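You operate a simulated robot arm through the tools that you are given. There is no shell and no other tool. Be economical: measure what you need, move in short steps, check, and stop when the job is done.

You run a simulated two-armed robot. Do the job below in one go: nothing can be reset, and whatever is moved stays where it is left.

JOB
Put the steel cup on the top of the pump bench away on the deck of the long bench. Put the 17 mm steel socket from the top of the pump bench on the top of the grey rag bin and the 13 mm steel socket in the inside of the brown tray. Turn the black rpm dial to 800 rpm. Take the blue solenoid and put it on the top of the vice bench. Push the side shutter rail shut. Put one of the steel fittings from the top of the side bench on the narrow steel wall shelf. The order is free. Set down upright: steel cup, blue solenoid.

Only the result counts: the job must be done as asked and must still hold three seconds after the hand-in. Knocking over, shifting, dropping, spilling or breaking anything else fails it.

ROBOT AND FRAMES
Two 7-joint arms with two-finger parallel grippers on one trunk, on a base that drives. Base frame: it is fixed to the floor where the robot stands at the start and does not move with it; the origin is under the middle of the robot, x ahead of it, y to its left, z up. Units: mm, degrees, N and s.
The left shoulder is at the start at [45, 101, 1110], the right one opposite. With the tool pointing down near the work surface each hand reaches from about 240 to 540 mm from the robot's upright axis, wherever it stands, measured 20 degrees to its own side. Places, roughly: black rpm dial [-200, 3100, 1200]; blue solenoid [0, 5000, 1000]; deck of the long bench (22x109 cm) [-140, 2620, 840]; inside of the brown tray (16x12 cm) [-2520, -1020, 860]; narrow steel wall shelf (15x68 cm) [760, 1480, 1420]; side shutter rail [0, 5400, 600]; steel cup (7x7x7 cm) [500, -100, 900]; steel fitting (6x3x3 cm) [200, 5300, 900]; steel socket [500, 0, 750]; top of the grey rag bin [700, 1700, 300]; top of the vice bench [-2700, 5200, 900]. Payload 2.4 kg a hand.
The tool frame of a hand sits at the grasp point between the pads (the TCP): z along the fingers, y along the line on which they close. The tips reach 24 mm beyond it. The gripper opens to 68 mm. The fingers are 17 mm wide and 10 mm thick; the gripper's body (40 by 70 mm) begins 41 mm behind the TCP.
Orientation is that of the tool frame in the base frame, as a unit quaternion [w, x, y, z]. With the fingers straight down and closing along the base's y, the tool's x points along the base's -x, its y along +y and its z along -z.

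CONTROLS
- The arms move only by the tool jog_arm. It takes "left_plan", "right_plan" or both (then of equal length, played together; a hand with none holds still); each is a list of rows, each an object (a shift or turn left out is 0, a gripper value left out holds the last) with "rot": the turn, a rotation vector about the base's x, y, z in units of 4 degrees (1.0 is 4 degrees), a list of three; "offset": the shift along the base's x, y, z in units of 30 mm (1.0 is 30 mm), a list of three; "grip": the closure, from 0 (fully open) to 1 (shut). In form: [{"rot": [ax, ay, az], "offset": [dx, dy, dz], "grip": grip}, ...]. A call has 1 to 12 rows; each row shifts and turns the commanded pose from where the row before left it. A call with a number of a shift or a turn outside -1 to 1 is refused whole. Rows are played at 5 a second. More than 50 mm and 8.6 degrees between two rows, or a gripper value outside its range, and nothing of the call is played. A pose out of reach is approached as far as the arm can. The call stops where the force on the tool passes 40 N (or 10 N more than at its start, if that is more) or the arm is blocked; 0.2 s more then pass. Each finger travels about 72 mm/s and halts on what it meets, pressing with about 26 N; the grip force reading is that of the motor and also rises with nothing between the fingers. The clock runs only during rows and for 0.2 s after the last one: add rows that do not move to give the fingers time. It gives the time, the measured TCP pose, the force on the tool (base axes), the opening and the grip force at its end, in the units of the frame above (readings bear some noise), with the torque about the TCP (base axes, N m) and any sound that the robot's microphone picked up.
- Cameras (640 x 400 px; columns grow to the right, rows downward): "scene" is now at [130.6, 6.6, 1269.9]; the picture's right is [0.06, -1.00, 0.00], its down [-0.58, -0.04, -0.81] and it looks along [0.81, 0.05, -0.59] (base axes); focal length 214 px, centre (320, 200). "left" rides on the left gripper at [84, -11, -75] in its tool frame; the picture's right is [0.13, 0.99, 0.00], its down [-0.60, 0.08, -0.79] and it looks along [-0.79, 0.10, 0.61] (tool axes); focal length 251 px, centre (320, 200). "right" rides on the right gripper at [84, 11, -75] in its tool frame; the picture's right is [-0.13, 0.99, 0.00], its down [-0.60, -0.08, -0.79] and it looks along [-0.79, -0.10, 0.61] (tool axes); focal length 251 px, centre (320, 200). There is no depth. A picture from a camera that has moved, and an enlarged one, comes with that camera's place and axes in the base frame and with its lens.
- get_image(camera): a new picture of that camera. No time passes.
- raise_lower(by): slides the trunk up (or, below 0, down) by that many mm; the arms and the scene camera ride with it, the base frame stays. It gives what a move gives, with no picture.
- base_move(legs): drives the robot by 1 to 6 legs, each [ahead, left, turn to the left] in mm, mm and degrees, along the robot's own axes; the way and the turn of a leg run together, so that a leg with both is an arc; at most 1500 mm and 180 degrees a leg. The arms and the cameras ride along, it lands a little off, and it stops where it bumps. It gives what a move gives.
- pan_tilt(pan, tilt): turns the head with the scene camera to pan (to the left, within 86 degrees either way) and tilt (down, from -29 to 69), counted from straight ahead of the robot. It gives what a move gives.
- inspect(camera, box): a new picture of the part [left, top, right, bottom] of that camera's present view, enlarged. No time passes.
- job_done(): hands the job in; it is judged then, once.

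Work in short steps. Places have to be worked out from the pictures, the camera data and where the tool is seen: move nearer, look again, correct. Check each grasp and each placing, and mend what went wrong. You have 186 turns and 174 pictures in all, those below and enlarged ones among them. Open the grippers and draw the arms clear of the work before you hand the job in, unless the task says otherwise.

The tools are called after "Emit:" as name(argument=value, ...) on one line, values as JSON. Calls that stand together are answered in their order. jog_arm: Moves the arms, as the interface text tells. Its arguments: {"type":"object","properties":{"left_plan":{"type":"array"},"right_plan":{"type":"array"}},"required":[]} The other tools are called the same way: raise_lower (by) slides the trunk up or down; base_move (legs) drives the base; pan_tilt (pan, tilt) turns the head that bears the scene camera; get_image (camera) takes a picture; inspect (camera, box) takes an enlarged picture of a part of a camera's view; job_done () hands the job in.

At the start:

```text
t: 0.0
left_position: [410.0, 182.1, 1175.5]
left_tcp_rot: [-0.002, 0.0, 1.0, 0.001]
left_wrist_force: [0.0, 0.0, -0.6]
left_wrist_torque: [0.0, -0.01, 0.01]
left_opening: 67.9
left_gripper_force: 0.0
right_position: [380.3, -182.1, 1162.4]
right_tcp_rot: [0.0, -0.001, 1.0, 0.0]
right_wrist_force: [-0.6, 0.6, 0.5]
right_wrist_torque: [-0.02, -0.04, -0.03]
right_opening: 68.0
right_gripper_force: 0.0
trunk travel left (down, up): [-325.0, 524.0]
robot x, y, heading: [-1.1, -0.2, -0.1]
head pan, tilt: [3.7, 35.8]
```

scene: 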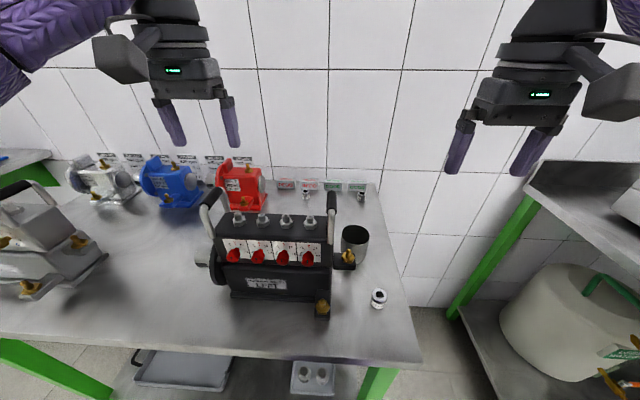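
right: 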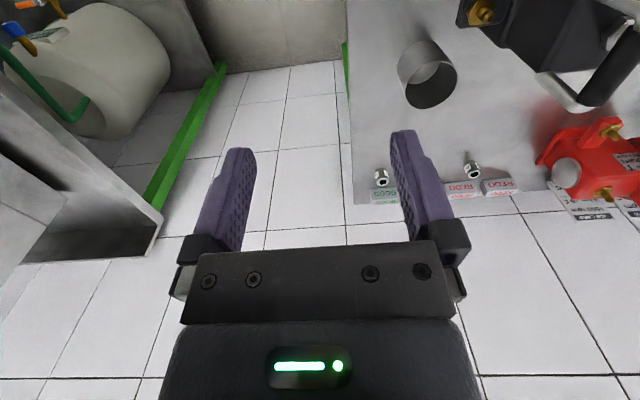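
left: 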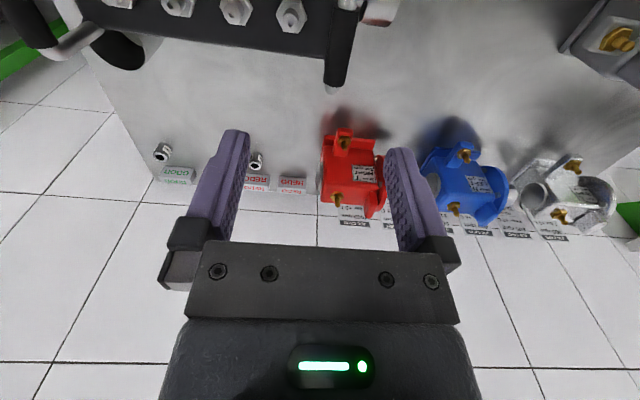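

The pump bench is ahead, with the cup, one near socket and two far ones by labels. I'll zoom in to read the sockets.

Emit:
inspect(camera="scene", box=[260, 160, 420, 260])

Emit:
inspect(camera="scene", box=[330, 260, 426, 320])

Emit:
inspect(camera="left", box=[130, 120, 322, 240])

```text
4.00 times, centred on (340, 210) of scene
camera zoom: at [130.6, 6.6, 1269.9], right [0.06, -1.0, 0.0], down [-0.58, -0.04, -0.81], along [0.81, 0.05, -0.59], focal length 858 px, centre (240, 160)
```

zoom: 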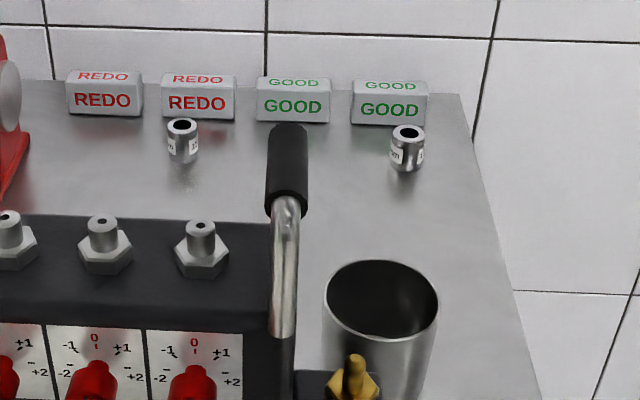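

```text
6.67 times, centred on (378, 290) of scene
camera zoom: at [130.6, 6.6, 1269.9], right [0.06, -1.0, 0.0], down [-0.58, -0.04, -0.81], along [0.81, 0.05, -0.59], focal length 1430 px, centre (-67, -400)
```

zoom: 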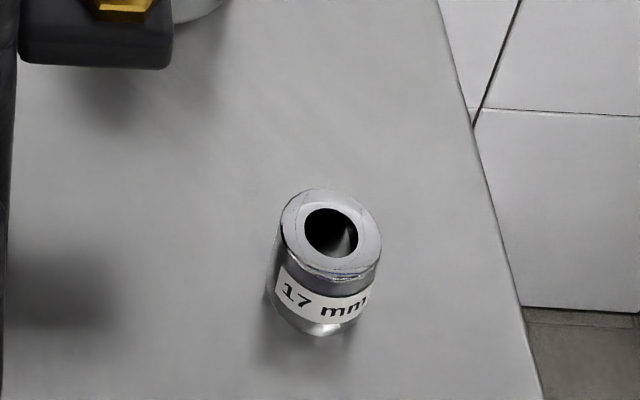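

```text
3.33 times, centred on (226, 180) of left
camera zoom: at [328.4, 171.4, 1249.9], right [-0.13, 0.99, 0.0], down [0.6, 0.08, 0.79], along [0.79, 0.1, -0.61], focal length 838 px, centre (633, 267)
```

zoom: 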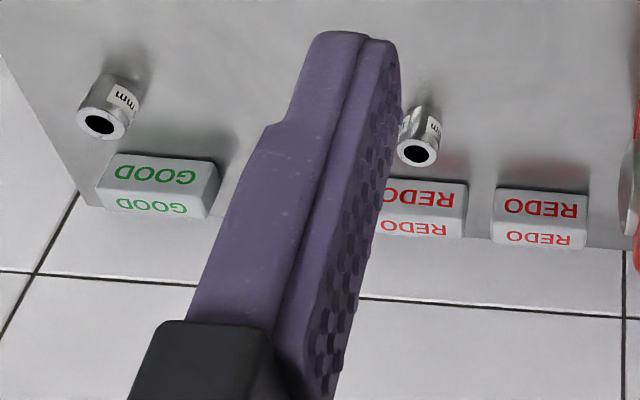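

The near socket is 17 mm. I zoom onto the two far ones to tell the sizes.

Emit:
inspect(camera="scene", box=[294, 184, 318, 204])

Emit:
inspect(camera="scene", box=[352, 185, 376, 205])

Emit:
inspect(camera="right", box=[360, 150, 488, 230])

```text
16.00 times, centred on (306, 194) of scene
camera zoom: at [130.6, 6.6, 1269.9], right [0.06, -1.0, 0.0], down [-0.58, -0.04, -0.81], along [0.81, 0.05, -0.59], focal length 3432 px, centre (544, 296)
```

zoom: 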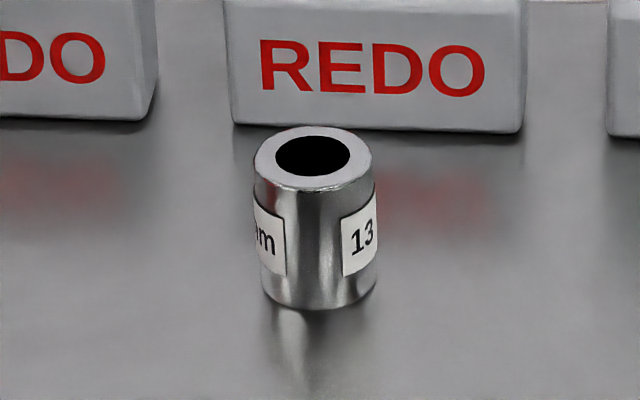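

```text
16.00 times, centred on (364, 195) of scene
camera zoom: at [130.6, 6.6, 1269.9], right [0.06, -1.0, 0.0], down [-0.58, -0.04, -0.81], along [0.81, 0.05, -0.59], focal length 3432 px, centre (-384, 280)
```

zoom: 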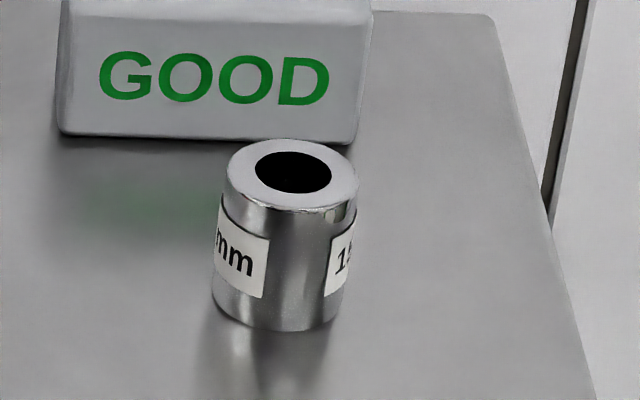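

```text
5.00 times, centred on (424, 190) of right
camera zoom: at [294.6, -169.0, 1236.1], right [0.13, 0.99, 0.0], down [0.6, -0.08, 0.79], along [0.79, -0.1, -0.61], focal length 1257 px, centre (-200, 250)
```

zoom: 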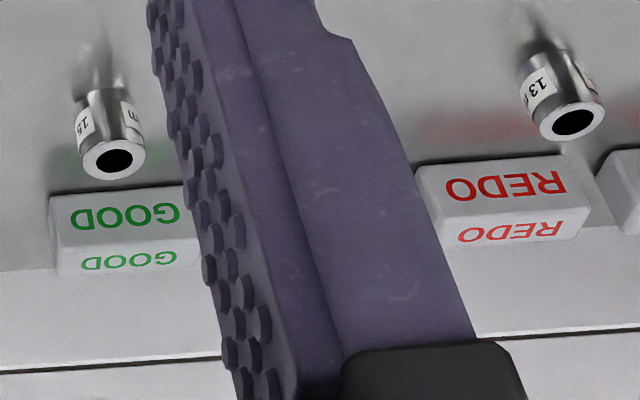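

The 13 mm socket is at about [696, 88, 891 top], the 17 mm at about [357, -91], the cup about [479, -52]. Before moving I'll look around the room.

Emit:
pan_tilt(pan=80, tilt=15)

Emit:
get_image(camera="scene")

Emit:
pan_tilt(pan=-80, tilt=15)

Emit:
get_image(camera="scene")

Emit:
pan_tilt(pan=0, tilt=62)

Emit:
get_image(camera="scene")

```text
t: 1.5
left_position: [411.3, 181.6, 1175.3]
left_tcp_rot: [-0.001, -0.001, 1.0, 0.0]
left_wrist_force: [-0.3, -0.8, 0.4]
left_wrist_torque: [-0.02, -0.01, -0.02]
left_opening: 68.3
left_gripper_force: 0.0
right_position: [379.8, -181.2, 1161.6]
right_tcp_rot: [0.0, 0.0, 1.0, 0.0]
right_wrist_force: [-0.4, -0.2, 0.7]
right_wrist_torque: [-0.01, 0.01, -0.02]
right_opening: 67.9
right_gripper_force: 0.1
trunk travel left (down, up): [-325.0, 524.0]
robot x, y, heading: [-0.9, 1.0, 0.1]
head pan, tilt: [80.0, 15.0]
```

```text
164 pictures are left
camera scene: at [59.4, 93.0, 1303.2], right [0.98, -0.17, 0.0], down [-0.05, -0.26, -0.97], along [0.17, 0.95, -0.26], focal length 214 px, centre (320, 200)
```

scene: 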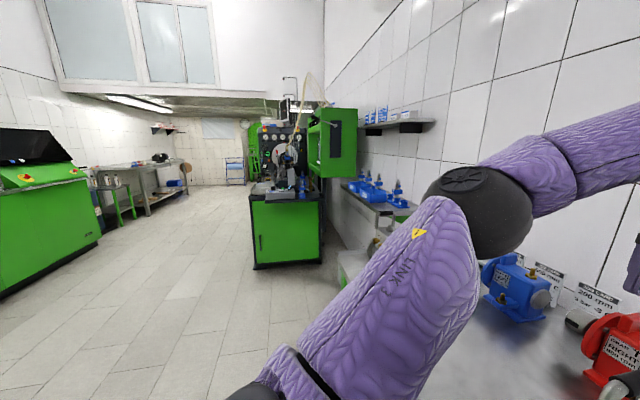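

```text
t: 4.0
left_position: [411.9, 183.1, 1175.4]
left_tcp_rot: [-0.001, 0.0, 1.0, 0.0]
left_wrist_force: [-0.9, 0.0, -0.8]
left_wrist_torque: [0.01, -0.01, 0.0]
left_opening: 68.0
left_gripper_force: 0.1
right_position: [378.5, -182.0, 1161.1]
right_tcp_rot: [0.0, 0.0, 1.0, 0.001]
right_wrist_force: [-0.1, 0.1, -0.9]
right_wrist_torque: [0.01, 0.01, -0.03]
right_opening: 67.9
right_gripper_force: 0.0
trunk travel left (down, up): [-325.0, 524.0]
robot x, y, heading: [-0.9, 2.3, -0.2]
head pan, tilt: [-80.0, 15.0]
```

```text
163 pictures are left
camera scene: at [59.4, -91.0, 1303.2], right [-0.98, -0.17, 0.0], down [-0.05, 0.25, -0.97], along [0.17, -0.95, -0.26], focal length 214 px, centre (320, 200)
```

scene: 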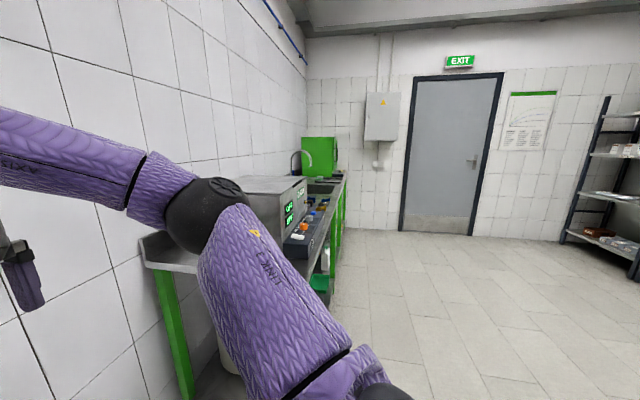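

```text
t: 5.5
left_position: [411.7, 182.3, 1175.2]
left_tcp_rot: [-0.001, -0.001, 1.0, 0.0]
left_wrist_force: [0.0, 0.2, 0.8]
left_wrist_torque: [-0.02, 0.04, -0.01]
left_opening: 68.0
left_gripper_force: 0.1
right_position: [379.8, -181.3, 1160.7]
right_tcp_rot: [0.0, 0.0, 1.0, 0.0]
right_wrist_force: [-0.5, 0.5, -0.1]
right_wrist_torque: [0.05, 0.0, -0.02]
right_opening: 68.1
right_gripper_force: 0.0
trunk travel left (down, up): [-325.0, 524.0]
robot x, y, heading: [-0.7, 0.2, 0.2]
head pan, tilt: [0.0, 62.0]
```

```text
162 pictures are left
camera scene: at [107.5, 0.9, 1234.6], right [0.0, -1.0, 0.0], down [-0.88, 0.0, -0.47], along [0.47, 0.0, -0.88], focal length 214 px, centre (320, 200)
```

scene: 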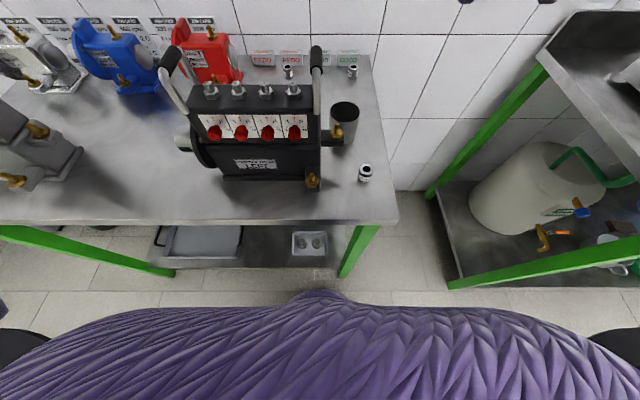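

The right arm can reach the 13 mm socket from the right, over the cup and clear of the tall machine handles (tops near z 1085). I raise the trunk first, then creep ahead towards the bench.

Emit:
raise_lower(by=150)

Emit:
base_move(legs=[[60, -60, 0], [60, 0, 0]])

Emit:
get_image(camera="scene")

```text
t: 7.2
left_position: [411.4, 181.7, 1324.5]
left_tcp_rot: [-0.001, -0.002, 1.0, 0.0]
left_wrist_force: [1.3, 0.0, -0.2]
left_wrist_torque: [0.01, -0.03, -0.01]
left_opening: 68.0
left_gripper_force: 0.0
right_position: [379.9, -182.0, 1310.6]
right_tcp_rot: [0.0, 0.0, 1.0, 0.0]
right_wrist_force: [0.7, -0.8, 0.4]
right_wrist_torque: [-0.01, -0.04, 0.02]
right_opening: 68.3
right_gripper_force: 0.0
trunk travel left (down, up): [-475.0, 374.0]
robot x, y, heading: [-0.7, 0.6, 0.1]
head pan, tilt: [0.0, 62.0]
```

```text
t: 8.7
left_position: [475.0, 119.7, 1325.4]
left_tcp_rot: [-0.001, 0.001, 1.0, 0.001]
left_wrist_force: [0.1, -0.3, 0.2]
left_wrist_torque: [0.05, -0.01, -0.02]
left_opening: 68.1
left_gripper_force: 0.2
right_position: [441.5, -244.3, 1311.1]
right_tcp_rot: [0.0, 0.002, 1.0, 0.001]
right_wrist_force: [-0.2, 0.2, 0.1]
right_wrist_torque: [0.03, 0.0, -0.01]
right_opening: 67.8
right_gripper_force: 0.0
trunk travel left (down, up): [-475.0, 374.0]
robot x, y, heading: [64.2, -61.4, -0.2]
head pan, tilt: [0.0, 62.0]
stopped in leg 2: the robot was blocked; the commanded pose is now the measured one
```

```text
161 pictures are left
camera scene: at [148.8, -60.1, 1385.6], right [-0.01, -1.0, 0.0], down [-0.88, 0.0, -0.47], along [0.47, 0.0, -0.88], focal length 214 px, centre (320, 200)
```

scene: 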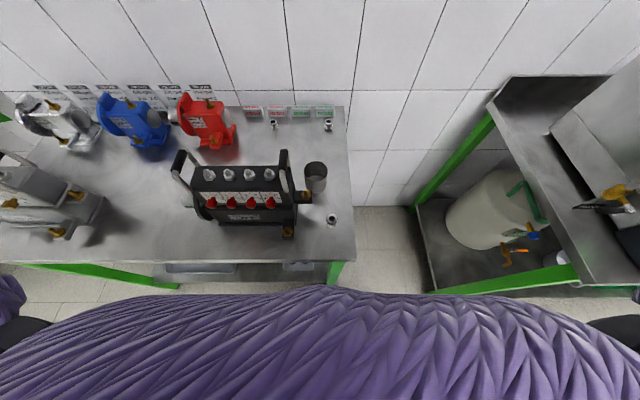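

The base is blocked at x≈64, so the base/torso front is about 205 mm ahead of its axis. I tilt the right tool forward and test reach toward the 13 mm socket.

Emit:
jog_arm(right_plan=[{"rot": [0, -1, 0], "offset": [0.4, 0.7, -0.2]}, {"rot": [0, -1, 0], "offset": [0.4, 0.7, -0.2]}, {"rot": [0, -1, 0], "offset": [0.4, 0.7, -0.2]}, {"rot": [0, -1, 0], "offset": [0.4, 0.7, -0.2]}, {"rot": [0, -1, 0], "offset": [0.4, 0.7, -0.2]}, {"rot": [0, -1, 0], "offset": [0.4, 0.7, -0.2]}, {"rot": [0, -1, 0], "offset": [0.4, 0.7, -0.2]}, {"rot": [0, -1, 0], "offset": [0.4, 0.7, -0.2]}, {"rot": [0, -1, 0], "offset": [0.4, 0.7, -0.2]}, {"rot": [0, -1, 0], "offset": [0.4, 0.7, -0.2]}, {"rot": [0, -1, 0], "offset": [0.4, 0.7, -0.2]}, {"offset": [0.4, 0.7, -0.2]}])

Emit:
get_image(camera="right")

Emit:
get_image(camera="scene")

```text
t: 11.3
left_position: [474.1, 121.3, 1326.1]
left_tcp_rot: [-0.001, 0.001, 1.0, -0.001]
left_wrist_force: [0.6, 0.3, -0.2]
left_wrist_torque: [0.01, 0.0, 0.01]
left_opening: 68.1
left_gripper_force: 0.0
right_position: [583.9, 10.5, 1239.3]
right_tcp_rot: [0.376, 0.002, 0.927, 0.0]
right_wrist_force: [0.0, 0.4, -0.9]
right_wrist_torque: [0.03, 0.02, 0.0]
right_opening: 67.9
right_gripper_force: 0.1
trunk travel left (down, up): [-475.0, 374.0]
robot x, y, heading: [64.1, -58.0, -0.4]
head pan, tilt: [0.0, 62.0]
```

```text
160 pictures are left
camera right: at [471.7, 22.1, 1234.5], right [0.1, 0.99, 0.09], down [-0.12, -0.08, 0.99], along [0.99, -0.11, 0.11], focal length 251 px, centre (320, 200)
```

right: 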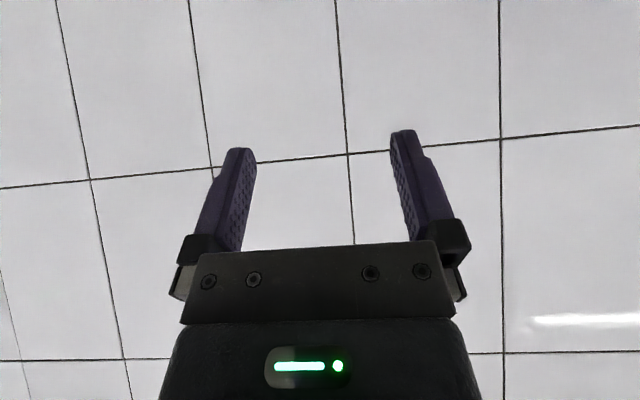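

```text
159 pictures are left
camera scene: at [148.5, -58.9, 1385.7], right [-0.01, -1.0, 0.0], down [-0.88, 0.0, -0.47], along [0.47, 0.0, -0.88], focal length 214 px, centre (320, 200)
```

scene: 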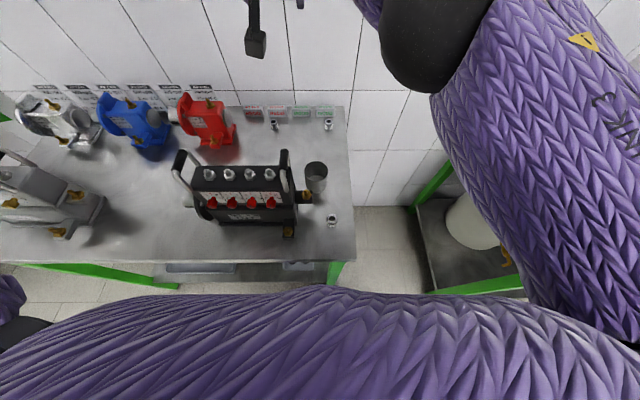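

The elbow swings up and out, clear of the machine. I go on down towards the socket and watch it from the wrist camera.

Emit:
jog_arm(right_plan=[{"offset": [0.3, 0.3, -1]}, {"offset": [0.3, 0.3, -1]}, {"offset": [0.3, 0.3, -1]}, {"offset": [0.3, 0.3, -1]}, {"offset": [0.3, 0.3, -1]}, {"offset": [0.3, 0.3, -1]}, {"offset": [0.3, 0.3, -1]}, {"offset": [0.3, 0.3, -1]}])

Emit:
get_image(camera="right")

Emit:
get_image(camera="scene")

```text
t: 13.1
left_position: [474.7, 119.7, 1326.3]
left_tcp_rot: [0.0, 0.002, 1.0, 0.0]
left_wrist_force: [0.9, 0.5, 0.2]
left_wrist_torque: [0.0, 0.04, 0.02]
left_opening: 68.1
left_gripper_force: 0.1
right_position: [596.7, 25.2, 1158.5]
right_tcp_rot: [0.374, 0.002, 0.927, 0.001]
right_wrist_force: [-0.9, 0.2, 0.1]
right_wrist_torque: [0.01, 0.03, 0.02]
right_opening: 67.7
right_gripper_force: 0.0
right hand out of reach, approached as far as the arm can: row 2, 3, 4, 5, 6, 7, 8
trunk travel left (down, up): [-475.0, 374.0]
robot x, y, heading: [64.2, -58.6, -0.2]
head pan, tilt: [0.0, 62.0]
```

```text
158 pictures are left
camera right: at [482.9, 37.8, 1154.1], right [0.1, 0.99, 0.09], down [-0.12, -0.08, 0.99], along [0.99, -0.11, 0.11], focal length 251 px, centre (320, 200)
```

right: 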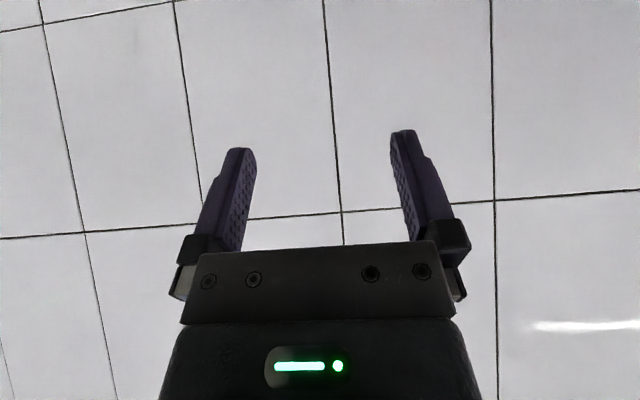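

```text
157 pictures are left
camera scene: at [148.5, -59.7, 1385.7], right [-0.01, -1.0, 0.0], down [-0.88, 0.0, -0.47], along [0.47, 0.0, -0.88], focal length 214 px, centre (320, 200)
```

scene: 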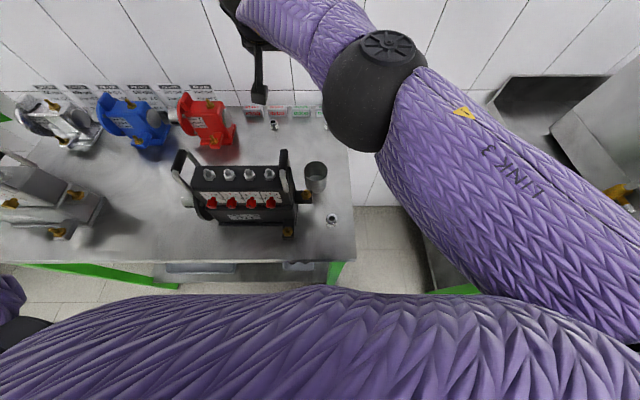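

The arm cannot get there from the front. The gap between the benches (y about −150 to −690) looks wide enough to enter, so I'll retract and approach from the bench's right end, facing left.

Emit:
jog_arm(right_plan=[{"rot": [0, 1, 0], "offset": [-0.4, -0.7, 0.5]}, {"rot": [0, 1, 0], "offset": [-0.4, -0.7, 0.5]}, {"rot": [0, 1, 0], "offset": [-0.4, -0.7, 0.5]}, {"rot": [0, 1, 0], "offset": [-0.4, -0.7, 0.5]}, {"rot": [0, 1, 0], "offset": [-0.4, -0.7, 0.4]}, {"rot": [0, 1, 0], "offset": [-0.5, -0.8, 0.4]}, {"rot": [0, 1, 0], "offset": [-0.5, -0.8, 0.4]}, {"rot": [0, 1, 0], "offset": [-0.5, -0.8, 0.4]}, {"rot": [0, 1, 0], "offset": [-0.5, -0.8, 0.4]}, {"rot": [0, 1, 0], "offset": [-0.5, -0.8, 0.4]}, {"rot": [0, 1, 0], "offset": [-0.5, -0.8, 0.3]}])

Emit:
base_move(legs=[[-110, 0, 0], [0, -350, 0], [0, 0, 90], [0, -380, 0]])

Emit:
get_image(camera="scene")

```text
t: 15.5
left_position: [474.6, 119.2, 1326.9]
left_tcp_rot: [-0.002, 0.002, 1.0, 0.0]
left_wrist_force: [-0.3, -0.4, 0.7]
left_wrist_torque: [0.03, 0.01, -0.04]
left_opening: 68.0
left_gripper_force: 0.0
right_position: [442.8, -228.0, 1300.3]
right_tcp_rot: [-0.002, 0.003, 1.0, 0.001]
right_wrist_force: [0.2, 0.1, 1.1]
right_wrist_torque: [0.0, -0.03, 0.0]
right_opening: 67.9
right_gripper_force: 0.0
trunk travel left (down, up): [-475.0, 374.0]
robot x, y, heading: [64.7, -60.3, -0.3]
head pan, tilt: [0.0, 62.0]
```

```text
t: 24.3
left_position: [158.8, 2.2, 1325.3]
left_tcp_rot: [0.0, -0.702, 0.712, -0.001]
left_wrist_force: [2.0, -0.5, 0.8]
left_wrist_torque: [0.01, -0.01, 0.01]
left_opening: 68.2
left_gripper_force: 0.1
right_position: [505.6, -31.5, 1299.9]
right_tcp_rot: [0.001, -0.702, 0.712, 0.001]
right_wrist_force: [-0.2, -0.1, 0.5]
right_wrist_torque: [-0.01, 0.0, 0.0]
right_opening: 68.1
right_gripper_force: 0.2
trunk travel left (down, up): [-475.0, 374.0]
robot x, y, heading: [332.9, -412.3, 89.0]
head pan, tilt: [0.0, 62.0]
```

```text
156 pictures are left
camera scene: at [334.5, -324.4, 1385.7], right [1.0, -0.02, 0.0], down [-0.01, -0.88, -0.47], along [0.01, 0.47, -0.88], focal length 214 px, centre (320, 200)
```

scene: 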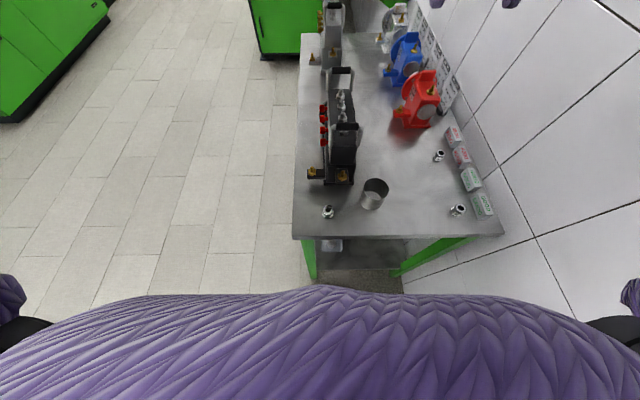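

I'm in the gap with room to spare. I edge closer to the bench end and a little toward the wall.

Emit:
base_move(legs=[[0, -80, 1], [50, 0, 0]])

Emit:
get_image(camera="scene")

Emit:
get_image(camera="right")

```text
t: 25.9
left_position: [230.3, 50.2, 1325.4]
left_tcp_rot: [0.001, 0.708, -0.706, 0.001]
left_wrist_force: [0.1, -0.7, 0.0]
left_wrist_torque: [-0.02, -0.03, -0.02]
left_opening: 67.8
left_gripper_force: 0.1
right_position: [576.7, 23.5, 1298.7]
right_tcp_rot: [0.0, 0.708, -0.706, 0.002]
right_wrist_force: [0.0, 0.5, -0.2]
right_wrist_torque: [-0.03, -0.02, -0.01]
right_opening: 67.9
right_gripper_force: 0.0
trunk travel left (down, up): [-475.0, 374.0]
robot x, y, heading: [418.1, -363.3, 90.0]
head pan, tilt: [0.0, 62.0]
```

```text
155 pictures are left
camera scene: at [412.2, -272.8, 1385.5], right [1.0, 0.0, 0.0], down [0.0, -0.88, -0.47], along [0.0, 0.47, -0.88], focal length 214 px, centre (320, 200)
```

scene: 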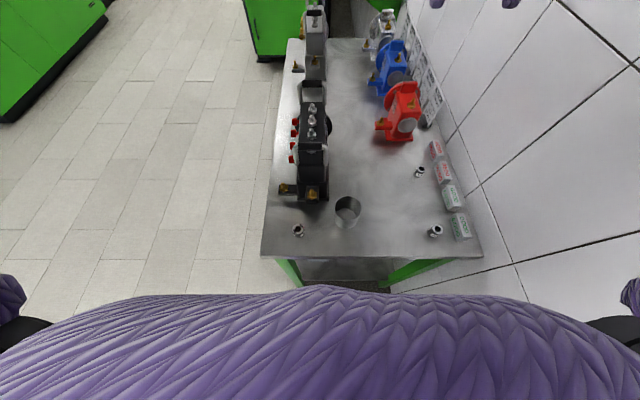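

```text
154 pictures are left
camera right: at [565.7, -60.0, 1374.0], right [-0.99, 0.13, 0.0], down [0.08, 0.61, 0.79], along [0.1, 0.79, -0.61], focal length 251 px, centre (320, 200)
```

right: 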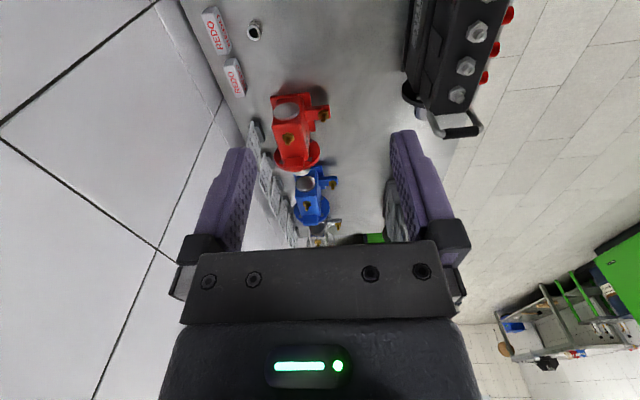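

The 13 mm socket re-measures at about [694, 88]. I lower the trunk 150 mm and bring the right hand over it with the fingers partly closed.

Emit:
raise_lower(by=-150)

Emit:
jog_arm(right_plan=[{"offset": [0.66, 0.36, -0.7], "grip": 0.2}, {"offset": [0.66, 0.36, -0.7]}, {"offset": [0.66, 0.36, -0.7]}, {"offset": [0.66, 0.36, -0.7]}, {"offset": [0.66, 0.36, -0.7]}, {"offset": [0.66, 0.36, -0.7]}, {"offset": [0, 0, 0]}])

Emit:
get_image(camera="right")

Emit:
get_image(camera="scene")

```text
t: 27.7
left_position: [231.4, 48.6, 1175.4]
left_tcp_rot: [-0.001, 0.708, -0.706, 0.0]
left_wrist_force: [-0.2, -0.2, -0.1]
left_wrist_torque: [0.02, 0.01, 0.02]
left_opening: 67.9
left_gripper_force: 0.1
right_position: [577.3, 20.7, 1150.2]
right_tcp_rot: [0.001, 0.708, -0.706, 0.0]
right_wrist_force: [0.8, -0.1, 0.2]
right_wrist_torque: [0.0, 0.0, -0.01]
right_opening: 68.0
right_gripper_force: 0.0
trunk travel left (down, up): [-325.0, 524.0]
robot x, y, heading: [412.3, -362.4, 90.1]
head pan, tilt: [0.0, 62.0]
```

```text
t: 29.3
left_position: [231.0, 48.7, 1175.6]
left_tcp_rot: [0.001, 0.708, -0.706, 0.0]
left_wrist_force: [-0.2, 1.2, 0.3]
left_wrist_torque: [-0.05, -0.03, 0.01]
left_opening: 68.1
left_gripper_force: 0.0
right_position: [696.8, 84.8, 1023.6]
right_tcp_rot: [0.0, 0.708, -0.707, 0.0]
right_wrist_force: [0.6, 0.9, -0.4]
right_wrist_torque: [0.01, -0.01, 0.02]
right_opening: 54.3
right_gripper_force: 0.2
trunk travel left (down, up): [-325.0, 524.0]
robot x, y, heading: [412.3, -358.6, 90.2]
head pan, tilt: [0.0, 62.0]
```

```text
153 pictures are left
camera right: at [684.5, 3.1, 1098.0], right [-0.99, 0.13, 0.0], down [0.08, 0.6, 0.79], along [0.1, 0.79, -0.61], focal length 251 px, centre (320, 200)
```

right: 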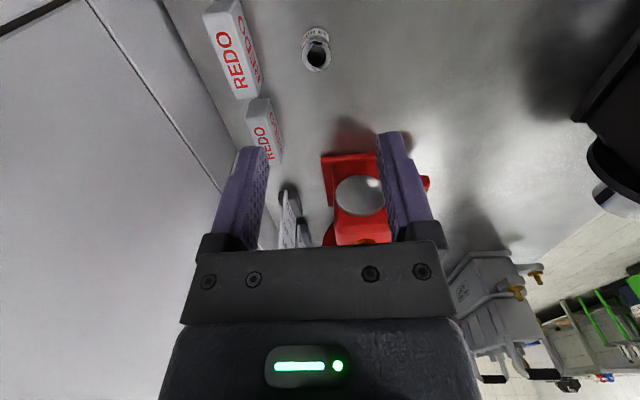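

```text
152 pictures are left
camera scene: at [412.2, -253.1, 1234.6], right [1.0, 0.0, 0.0], down [0.0, -0.88, -0.47], along [0.0, 0.47, -0.88], focal length 214 px, centre (320, 200)
```

scene: 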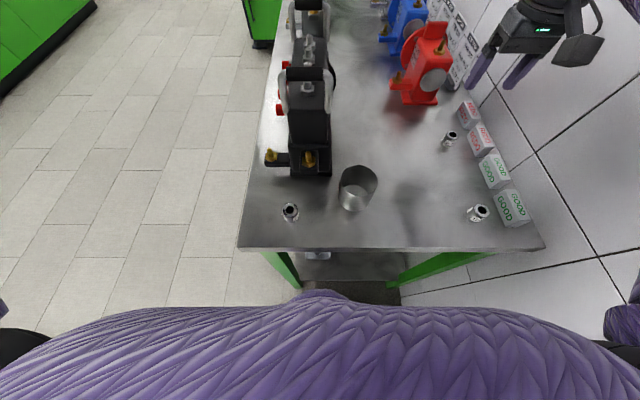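

Socket refined to about [698, 91, top 888]. I descend to TCP z≈883 over it and close.

Emit:
jog_arm(right_plan=[{"offset": [0.03, 0.2, -0.94]}, {"offset": [0, 0, -0.94]}, {"offset": [0, 0, -0.94]}, {"offset": [0, 0, -0.94]}, {"offset": [0, 0, -0.94]}, {"grip": 0.2}])

Emit:
get_image(camera="right")

Emit:
inspect(camera="scene", box=[400, 80, 496, 160])

```text
t: 30.7
left_position: [231.4, 48.5, 1175.0]
left_tcp_rot: [0.0, 0.708, -0.707, 0.0]
left_wrist_force: [0.8, 0.4, -0.5]
left_wrist_torque: [-0.02, 0.0, 0.01]
left_opening: 68.0
left_gripper_force: 0.2
right_position: [696.3, 91.5, 883.8]
right_tcp_rot: [0.0, -0.707, 0.707, 0.0]
right_wrist_force: [1.0, 1.3, 7.8]
right_wrist_torque: [-0.04, 0.0, -0.06]
right_opening: 54.3
right_gripper_force: 0.1
trunk travel left (down, up): [-325.0, 524.0]
robot x, y, heading: [414.2, -360.9, 90.0]
head pan, tilt: [0.0, 62.0]
```

```text
151 pictures are left
camera right: at [685.3, 9.4, 958.6], right [-0.99, 0.13, 0.0], down [0.08, 0.6, 0.79], along [0.1, 0.79, -0.61], focal length 251 px, centre (320, 200)
```

right: 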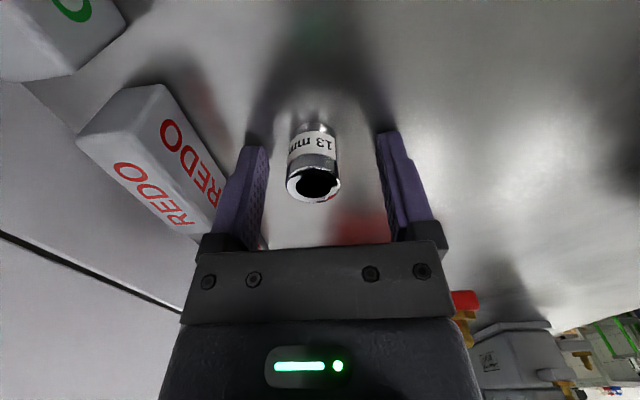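

```text
5.00 times, centred on (448, 120) of scene
camera zoom: at [412.1, -253.6, 1234.8], right [1.0, 0.0, 0.0], down [0.0, -0.88, -0.47], along [0.0, 0.47, -0.88], focal length 1072 px, centre (-320, 600)
```

zoom: 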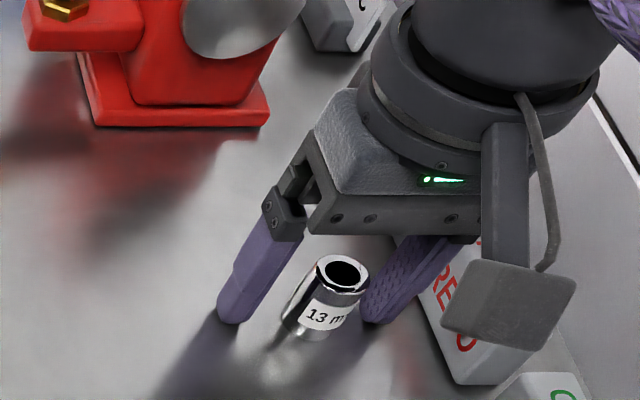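

The tips are near the table (7.8 N) and straddle the 13 mm socket. I lift 2 mm and close.

Emit:
jog_arm(right_plan=[{"offset": [0, -0.08, 0.07]}, {"grip": 1.0}, {}, {}, {}])

Emit:
get_image(camera="right")

```text
t: 31.9
left_position: [230.1, 48.2, 1175.4]
left_tcp_rot: [0.0, -0.707, 0.707, -0.001]
left_wrist_force: [-0.3, -0.5, 0.7]
left_wrist_torque: [-0.04, 0.04, 0.02]
left_opening: 68.4
left_gripper_force: 0.2
right_position: [697.7, 88.8, 884.8]
right_tcp_rot: [0.001, 0.708, -0.706, 0.0]
right_wrist_force: [0.9, 0.2, 0.7]
right_wrist_torque: [-0.04, 0.01, 0.04]
right_opening: 23.6
right_gripper_force: 26.3
trunk travel left (down, up): [-325.0, 524.0]
robot x, y, heading: [408.7, -361.1, 90.3]
head pan, tilt: [0.0, 62.0]
```

```text
149 pictures are left
camera right: at [685.4, 7.6, 960.1], right [-0.99, 0.13, 0.0], down [0.08, 0.6, 0.79], along [0.1, 0.79, -0.61], focal length 251 px, centre (320, 200)
```

right: 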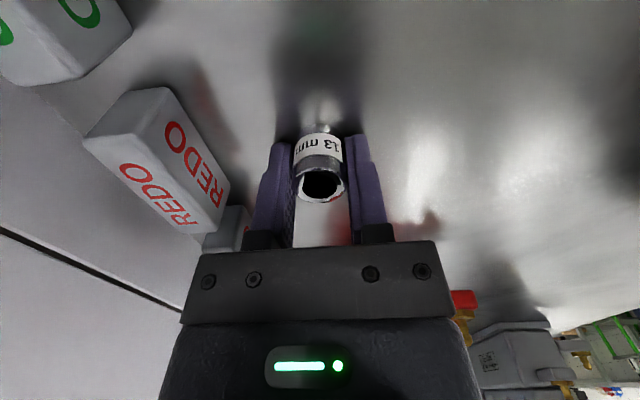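

13 mm socket gripped (23.6 mm). I lift it away and swing the left hand over the 17 mm socket.

Emit:
jog_arm(right_plan=[{"offset": [0, 0, 1]}, {"offset": [0, 0, 1]}, {"offset": [0, 0, 1]}, {"offset": [0, 0, 1]}, {"offset": [-0.5, -0.3, 1]}, {"offset": [-0.7, -0.5, 1]}, {"offset": [-0.7, -0.5, 1]}, {"offset": [-0.7, -0.5, 1]}, {"offset": [-0.7, -0.5, 0.5]}], left_plan=[{"offset": [0.5, -0.5, 0]}, {"offset": [0.5, -0.5, 0]}, {"offset": [0.5, -0.5, 0]}, {"offset": [0.5, -0.5, 0]}, {"offset": [0.5, -0.5, 0]}, {"offset": [0.5, -0.5, -0.5]}, {"offset": [0.4, -0.5, -1]}, {"offset": [0.4, -0.5, -1]}, {"offset": [0.4, -0.5, -1]}])

Emit:
get_image(camera="left")

Emit:
get_image(camera="scene")

```text
t: 33.9
left_position: [356.8, -87.3, 1072.0]
left_tcp_rot: [0.0, 0.709, -0.705, 0.001]
left_wrist_force: [0.1, -0.7, -0.8]
left_wrist_torque: [0.05, 0.01, 0.02]
left_opening: 67.9
left_gripper_force: 0.1
right_position: [596.7, 18.2, 1138.4]
right_tcp_rot: [0.0, 0.708, -0.707, 0.001]
right_wrist_force: [0.2, 0.3, -0.9]
right_wrist_torque: [0.01, 0.02, 0.04]
right_opening: 23.5
right_gripper_force: 25.9
trunk travel left (down, up): [-325.0, 524.0]
robot x, y, heading: [415.3, -361.1, 90.1]
head pan, tilt: [0.0, 62.0]
```

```text
148 pictures are left
camera left: at [367.7, -170.1, 1147.2], right [-0.99, -0.13, 0.0], down [-0.08, 0.6, 0.79], along [-0.1, 0.79, -0.61], focal length 251 px, centre (320, 200)
```

left: 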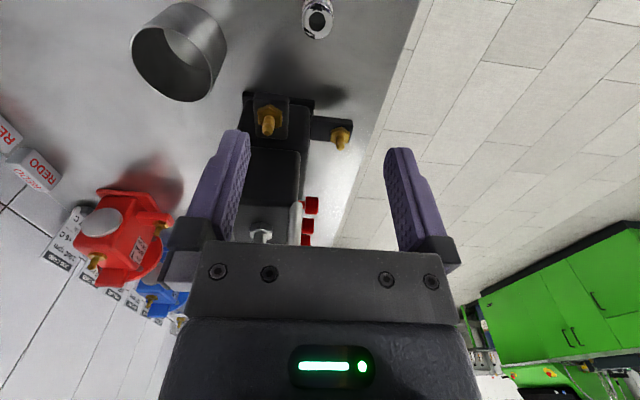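

```text
147 pictures are left
camera scene: at [412.1, -253.2, 1234.6], right [1.0, 0.0, 0.0], down [0.0, -0.88, -0.47], along [0.0, 0.47, -0.88], focal length 214 px, centre (320, 200)
```

scene: 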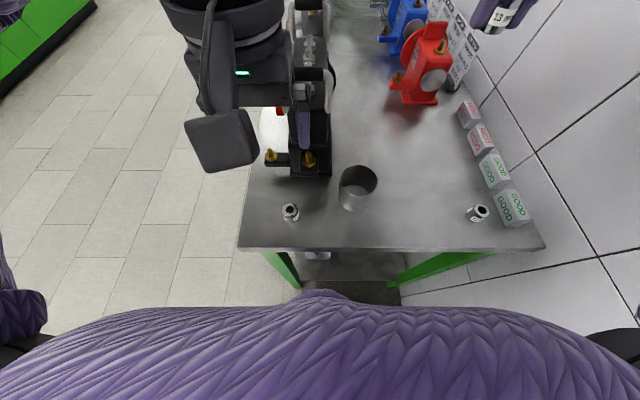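

17 mm socket at about [359, -90]. Left hand descends with fingers partly closed.

Emit:
jog_arm(left_plan=[{"offset": [0.07, -0.1, -0.88], "grip": 0.15}, {"offset": [0, 0, -0.88]}, {"offset": [0, 0, -0.88]}, {"offset": [0, 0, -0.88]}, {"offset": [0, 0, -0.88]}, {"offset": [0, 0, -0.88]}, {"offset": [0, 0, -0.8]}, {}])

Emit:
get_image(camera="left")

```text
t: 35.7
left_position: [356.9, -89.2, 888.4]
left_tcp_rot: [0.001, 0.708, -0.706, 0.001]
left_wrist_force: [0.6, 0.3, 0.2]
left_wrist_torque: [0.04, 0.0, 0.01]
left_opening: 57.8
left_gripper_force: 0.1
right_position: [598.0, 19.2, 1140.1]
right_tcp_rot: [0.0, 0.708, -0.707, 0.0]
right_wrist_force: [1.1, 0.0, -0.8]
right_wrist_torque: [0.0, 0.0, -0.01]
right_opening: 23.6
right_gripper_force: 26.1
trunk travel left (down, up): [-325.0, 524.0]
robot x, y, heading: [415.1, -362.1, 90.0]
head pan, tilt: [0.0, 62.0]
```

```text
146 pictures are left
camera left: at [368.8, -173.7, 962.5], right [-0.99, -0.13, 0.0], down [-0.08, 0.6, 0.79], along [-0.1, 0.79, -0.61], focal length 251 px, centre (320, 200)
```

left: 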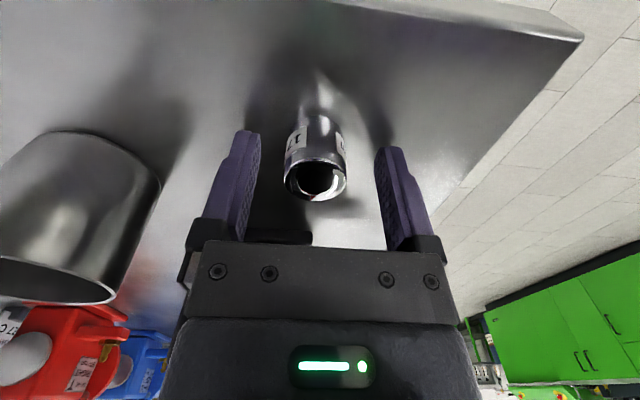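

Socket centre is slightly nearer (y≈-96). I shift and close.

Emit:
jog_arm(left_plan=[{"offset": [0.08, -0.2, 0]}, {"grip": 1.0}, {}, {}, {}])

Emit:
get_image(camera="left")

```text
t: 36.9
left_position: [359.5, -96.9, 887.8]
left_tcp_rot: [0.001, 0.708, -0.706, 0.0]
left_wrist_force: [-0.6, 0.2, 0.0]
left_wrist_torque: [0.01, 0.0, -0.03]
left_opening: 28.1
left_gripper_force: 26.2
right_position: [598.2, 19.3, 1138.9]
right_tcp_rot: [-0.001, 0.708, -0.706, 0.0]
right_wrist_force: [0.5, 0.3, -0.9]
right_wrist_torque: [0.01, -0.03, 0.02]
right_opening: 23.7
right_gripper_force: 26.2
trunk travel left (down, up): [-325.0, 524.0]
robot x, y, heading: [412.3, -365.6, 90.0]
head pan, tilt: [0.0, 62.0]
```

```text
145 pictures are left
camera left: at [371.6, -179.6, 962.6], right [-0.99, -0.13, 0.0], down [-0.08, 0.6, 0.79], along [-0.1, 0.79, -0.61], focal length 251 px, centre (320, 200)
```

left: 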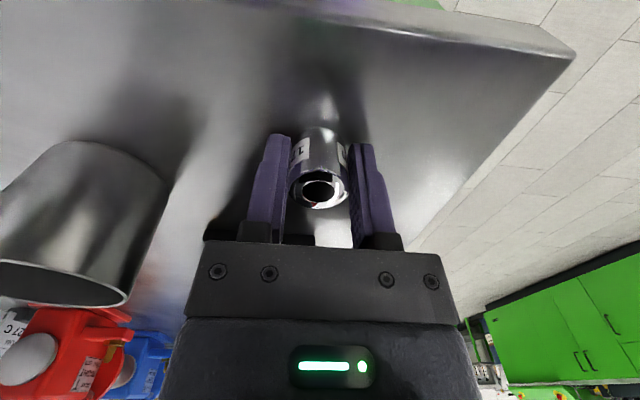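

17 mm gripped (28 mm). I lift it, raise the trunk for clearance, leave the gap sideways and turn toward the tray area.

Emit:
jog_arm(left_plan=[{"offset": [0, 0, 1]}, {"offset": [0, 0, 1]}, {"offset": [0, 0, 1]}, {"offset": [0, 0, 1]}, {"offset": [-0.5, 0.3, 1]}, {"offset": [-0.8, 0.8, 1]}, {"offset": [-0.8, 0.8, 1]}, {"offset": [-0.8, 0.8, 1]}, {"offset": [-0.8, 0.8, 0.5]}])

Emit:
raise_lower(by=100)

Emit:
base_move(legs=[[0, 600, 0], [0, 0, 90]])

Emit:
pan_tilt(pan=0, tilt=15)

Emit:
get_image(camera="scene")

```text
t: 38.9
left_position: [248.7, 12.3, 1141.4]
left_tcp_rot: [0.0, 0.707, -0.707, 0.001]
left_wrist_force: [-0.8, 0.5, 0.1]
left_wrist_torque: [0.01, 0.02, -0.01]
left_opening: 28.0
left_gripper_force: 25.4
right_position: [598.3, 19.6, 1139.8]
right_tcp_rot: [0.0, 0.708, -0.706, 0.0]
right_wrist_force: [-0.6, -0.3, -0.5]
right_wrist_torque: [0.0, -0.03, -0.03]
right_opening: 23.4
right_gripper_force: 25.7
trunk travel left (down, up): [-325.0, 524.0]
robot x, y, heading: [415.1, -364.8, 90.3]
head pan, tilt: [0.0, 62.0]
```

```text
t: 40.2
left_position: [248.9, 10.7, 1241.6]
left_tcp_rot: [0.0, 0.707, -0.707, 0.001]
left_wrist_force: [-0.2, -0.9, -1.1]
left_wrist_torque: [-0.02, 0.0, -0.03]
left_opening: 28.0
left_gripper_force: 25.9
right_position: [598.7, 21.4, 1239.4]
right_tcp_rot: [0.001, 0.708, -0.707, 0.001]
right_wrist_force: [0.3, -0.3, -1.3]
right_wrist_torque: [0.01, 0.0, -0.02]
right_opening: 23.9
right_gripper_force: 26.5
trunk travel left (down, up): [-425.0, 424.0]
robot x, y, heading: [412.8, -362.4, 90.1]
head pan, tilt: [0.0, 62.0]
```

```text
t: 47.5
left_position: [-570.9, -534.9, 1243.7]
left_tcp_rot: [0.0, 1.0, 0.008, 0.001]
left_wrist_force: [0.3, 0.1, -1.0]
left_wrist_torque: [0.01, 0.03, 0.0]
left_opening: 28.1
left_gripper_force: 26.6
right_position: [-585.7, -186.6, 1240.2]
right_tcp_rot: [0.0, 1.0, 0.007, 0.0]
right_wrist_force: [0.0, 0.7, -1.2]
right_wrist_torque: [-0.01, -0.01, 0.0]
right_opening: 23.5
right_gripper_force: 25.8
trunk travel left (down, up): [-425.0, 424.0]
robot x, y, heading: [-200.8, -363.9, -179.3]
head pan, tilt: [0.0, 62.0]
```

```text
t: 48.6
left_position: [-570.6, -534.9, 1243.3]
left_tcp_rot: [0.001, 1.0, 0.007, 0.001]
left_wrist_force: [0.1, 0.1, -0.5]
left_wrist_torque: [0.02, 0.02, 0.02]
left_opening: 28.0
left_gripper_force: 26.0
right_position: [-585.4, -186.7, 1240.7]
right_tcp_rot: [0.0, 1.0, 0.008, 0.0]
right_wrist_force: [0.2, -0.1, -0.3]
right_wrist_torque: [0.06, -0.01, 0.05]
right_opening: 23.6
right_gripper_force: 25.8
trunk travel left (down, up): [-425.0, 424.0]
robot x, y, heading: [-201.7, -369.0, -179.5]
head pan, tilt: [0.0, 15.0]
```

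```text
144 pictures are left
camera scene: at [-323.1, -367.7, 1403.9], right [-0.01, 1.0, 0.0], down [0.26, 0.0, -0.97], along [-0.97, -0.01, -0.26], focal length 214 px, centre (320, 200)
```

scene: 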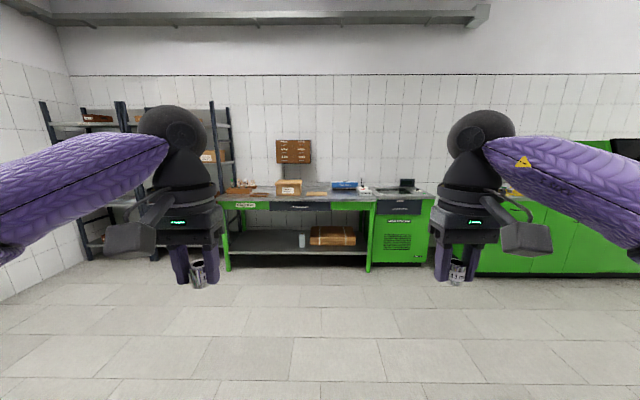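

A green-legged bench lies ahead with brown things on it. I drive closer, keeping a margin.

Emit:
base_move(legs=[[800, 400, 0], [750, 330, 0]])

Emit:
pan_tilt(pan=0, tilt=35)

Emit:
get_image(camera="scene")

```text
t: 57.2
left_position: [-2096.6, -1276.7, 1242.0]
left_tcp_rot: [0.0, 1.0, 0.001, 0.0]
left_wrist_force: [0.4, -1.3, -0.8]
left_wrist_torque: [0.0, 0.01, -0.01]
left_opening: 27.9
left_gripper_force: 25.4
right_position: [-2106.9, -927.9, 1239.3]
right_tcp_rot: [0.0, 1.0, 0.0, 0.0]
right_wrist_force: [1.2, -0.4, 0.0]
right_wrist_torque: [-0.01, -0.01, 0.0]
right_opening: 23.7
right_gripper_force: 26.2
trunk travel left (down, up): [-425.0, 424.0]
robot x, y, heading: [-1723.8, -1113.4, -180.1]
head pan, tilt: [0.0, 15.0]
```

```text
t: 58.0
left_position: [-2097.0, -1276.8, 1242.5]
left_tcp_rot: [0.0, 1.0, 0.001, 0.0]
left_wrist_force: [0.3, 0.8, -0.7]
left_wrist_torque: [0.0, 0.01, 0.03]
left_opening: 28.0
left_gripper_force: 26.6
right_position: [-2105.3, -929.6, 1240.0]
right_tcp_rot: [0.0, 1.0, 0.0, 0.0]
right_wrist_force: [0.7, 0.3, 0.1]
right_wrist_torque: [0.01, 0.02, 0.01]
right_opening: 23.4
right_gripper_force: 25.9
trunk travel left (down, up): [-425.0, 424.0]
robot x, y, heading: [-1727.0, -1115.5, -180.2]
head pan, tilt: [0.0, 35.0]
```

```text
143 pictures are left
camera scene: at [-1841.4, -1113.4, 1372.0], right [0.0, 1.0, 0.0], down [0.57, 0.0, -0.82], along [-0.82, 0.0, -0.57], focal length 214 px, centre (320, 200)
```

scene: 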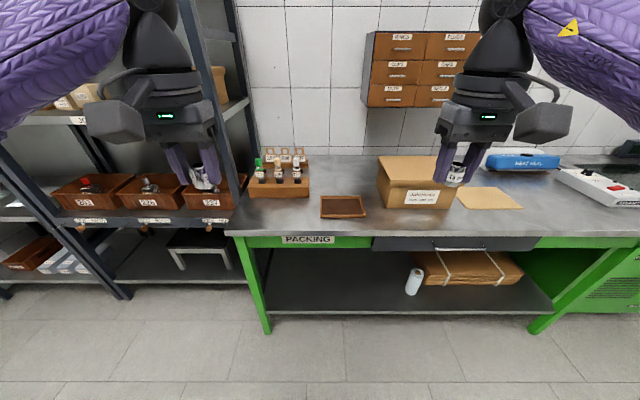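

The brown tray is at about [-2535, -1021]. Bench front edge is x≈-2375, so I drive 395 mm forward.

Emit:
base_move(legs=[[395, 0, 0]])

Emit:
pan_tilt(pan=-5, tilt=50)

Emit:
get_image(camera="scene")

Emit:
get_image(camera="right")

```text
t: 60.5
left_position: [-2496.0, -1279.0, 1242.9]
left_tcp_rot: [0.0, 1.0, 0.003, 0.001]
left_wrist_force: [0.2, 0.4, -0.9]
left_wrist_torque: [0.01, 0.0, -0.01]
left_opening: 27.9
left_gripper_force: 25.8
right_position: [-2507.0, -931.6, 1239.5]
right_tcp_rot: [0.0, 1.0, 0.001, 0.0]
right_wrist_force: [-0.2, -0.9, -0.7]
right_wrist_torque: [-0.04, -0.05, 0.0]
right_opening: 23.4
right_gripper_force: 25.7
trunk travel left (down, up): [-425.0, 424.0]
robot x, y, heading: [-2124.2, -1115.3, -179.9]
head pan, tilt: [0.0, 35.0]
```

```text
t: 61.3
left_position: [-2496.7, -1279.0, 1243.6]
left_tcp_rot: [0.0, 1.0, 0.003, 0.001]
left_wrist_force: [0.5, 0.3, -1.2]
left_wrist_torque: [-0.02, -0.01, -0.02]
left_opening: 27.9
left_gripper_force: 26.4
right_position: [-2507.1, -930.8, 1240.0]
right_tcp_rot: [0.0, 1.0, 0.002, 0.0]
right_wrist_force: [-0.3, -0.7, -0.1]
right_wrist_torque: [0.0, -0.02, 0.03]
right_opening: 23.9
right_gripper_force: 26.1
trunk travel left (down, up): [-425.0, 424.0]
robot x, y, heading: [-2127.8, -1110.8, -180.1]
head pan, tilt: [-5.0, 50.0]
```

```text
142 pictures are left
camera scene: at [-2229.4, -1107.8, 1350.3], right [0.08, 1.0, 0.0], down [0.76, -0.06, -0.64], along [-0.64, 0.05, -0.77], focal length 214 px, centre (320, 200)
```

scene: 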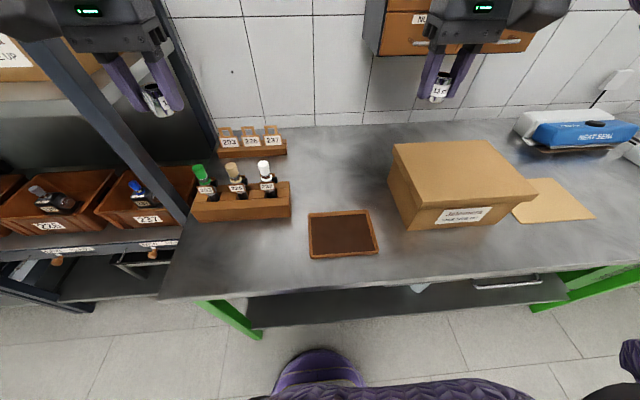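

```text
141 pictures are left
camera right: at [-2423.6, -940.1, 1314.4], right [-0.13, -0.99, 0.0], down [-0.6, 0.08, 0.79], along [-0.79, 0.1, -0.61], focal length 251 px, centre (320, 200)
```

right: 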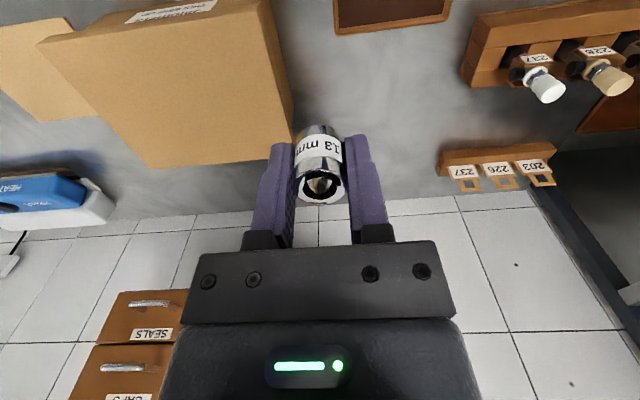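

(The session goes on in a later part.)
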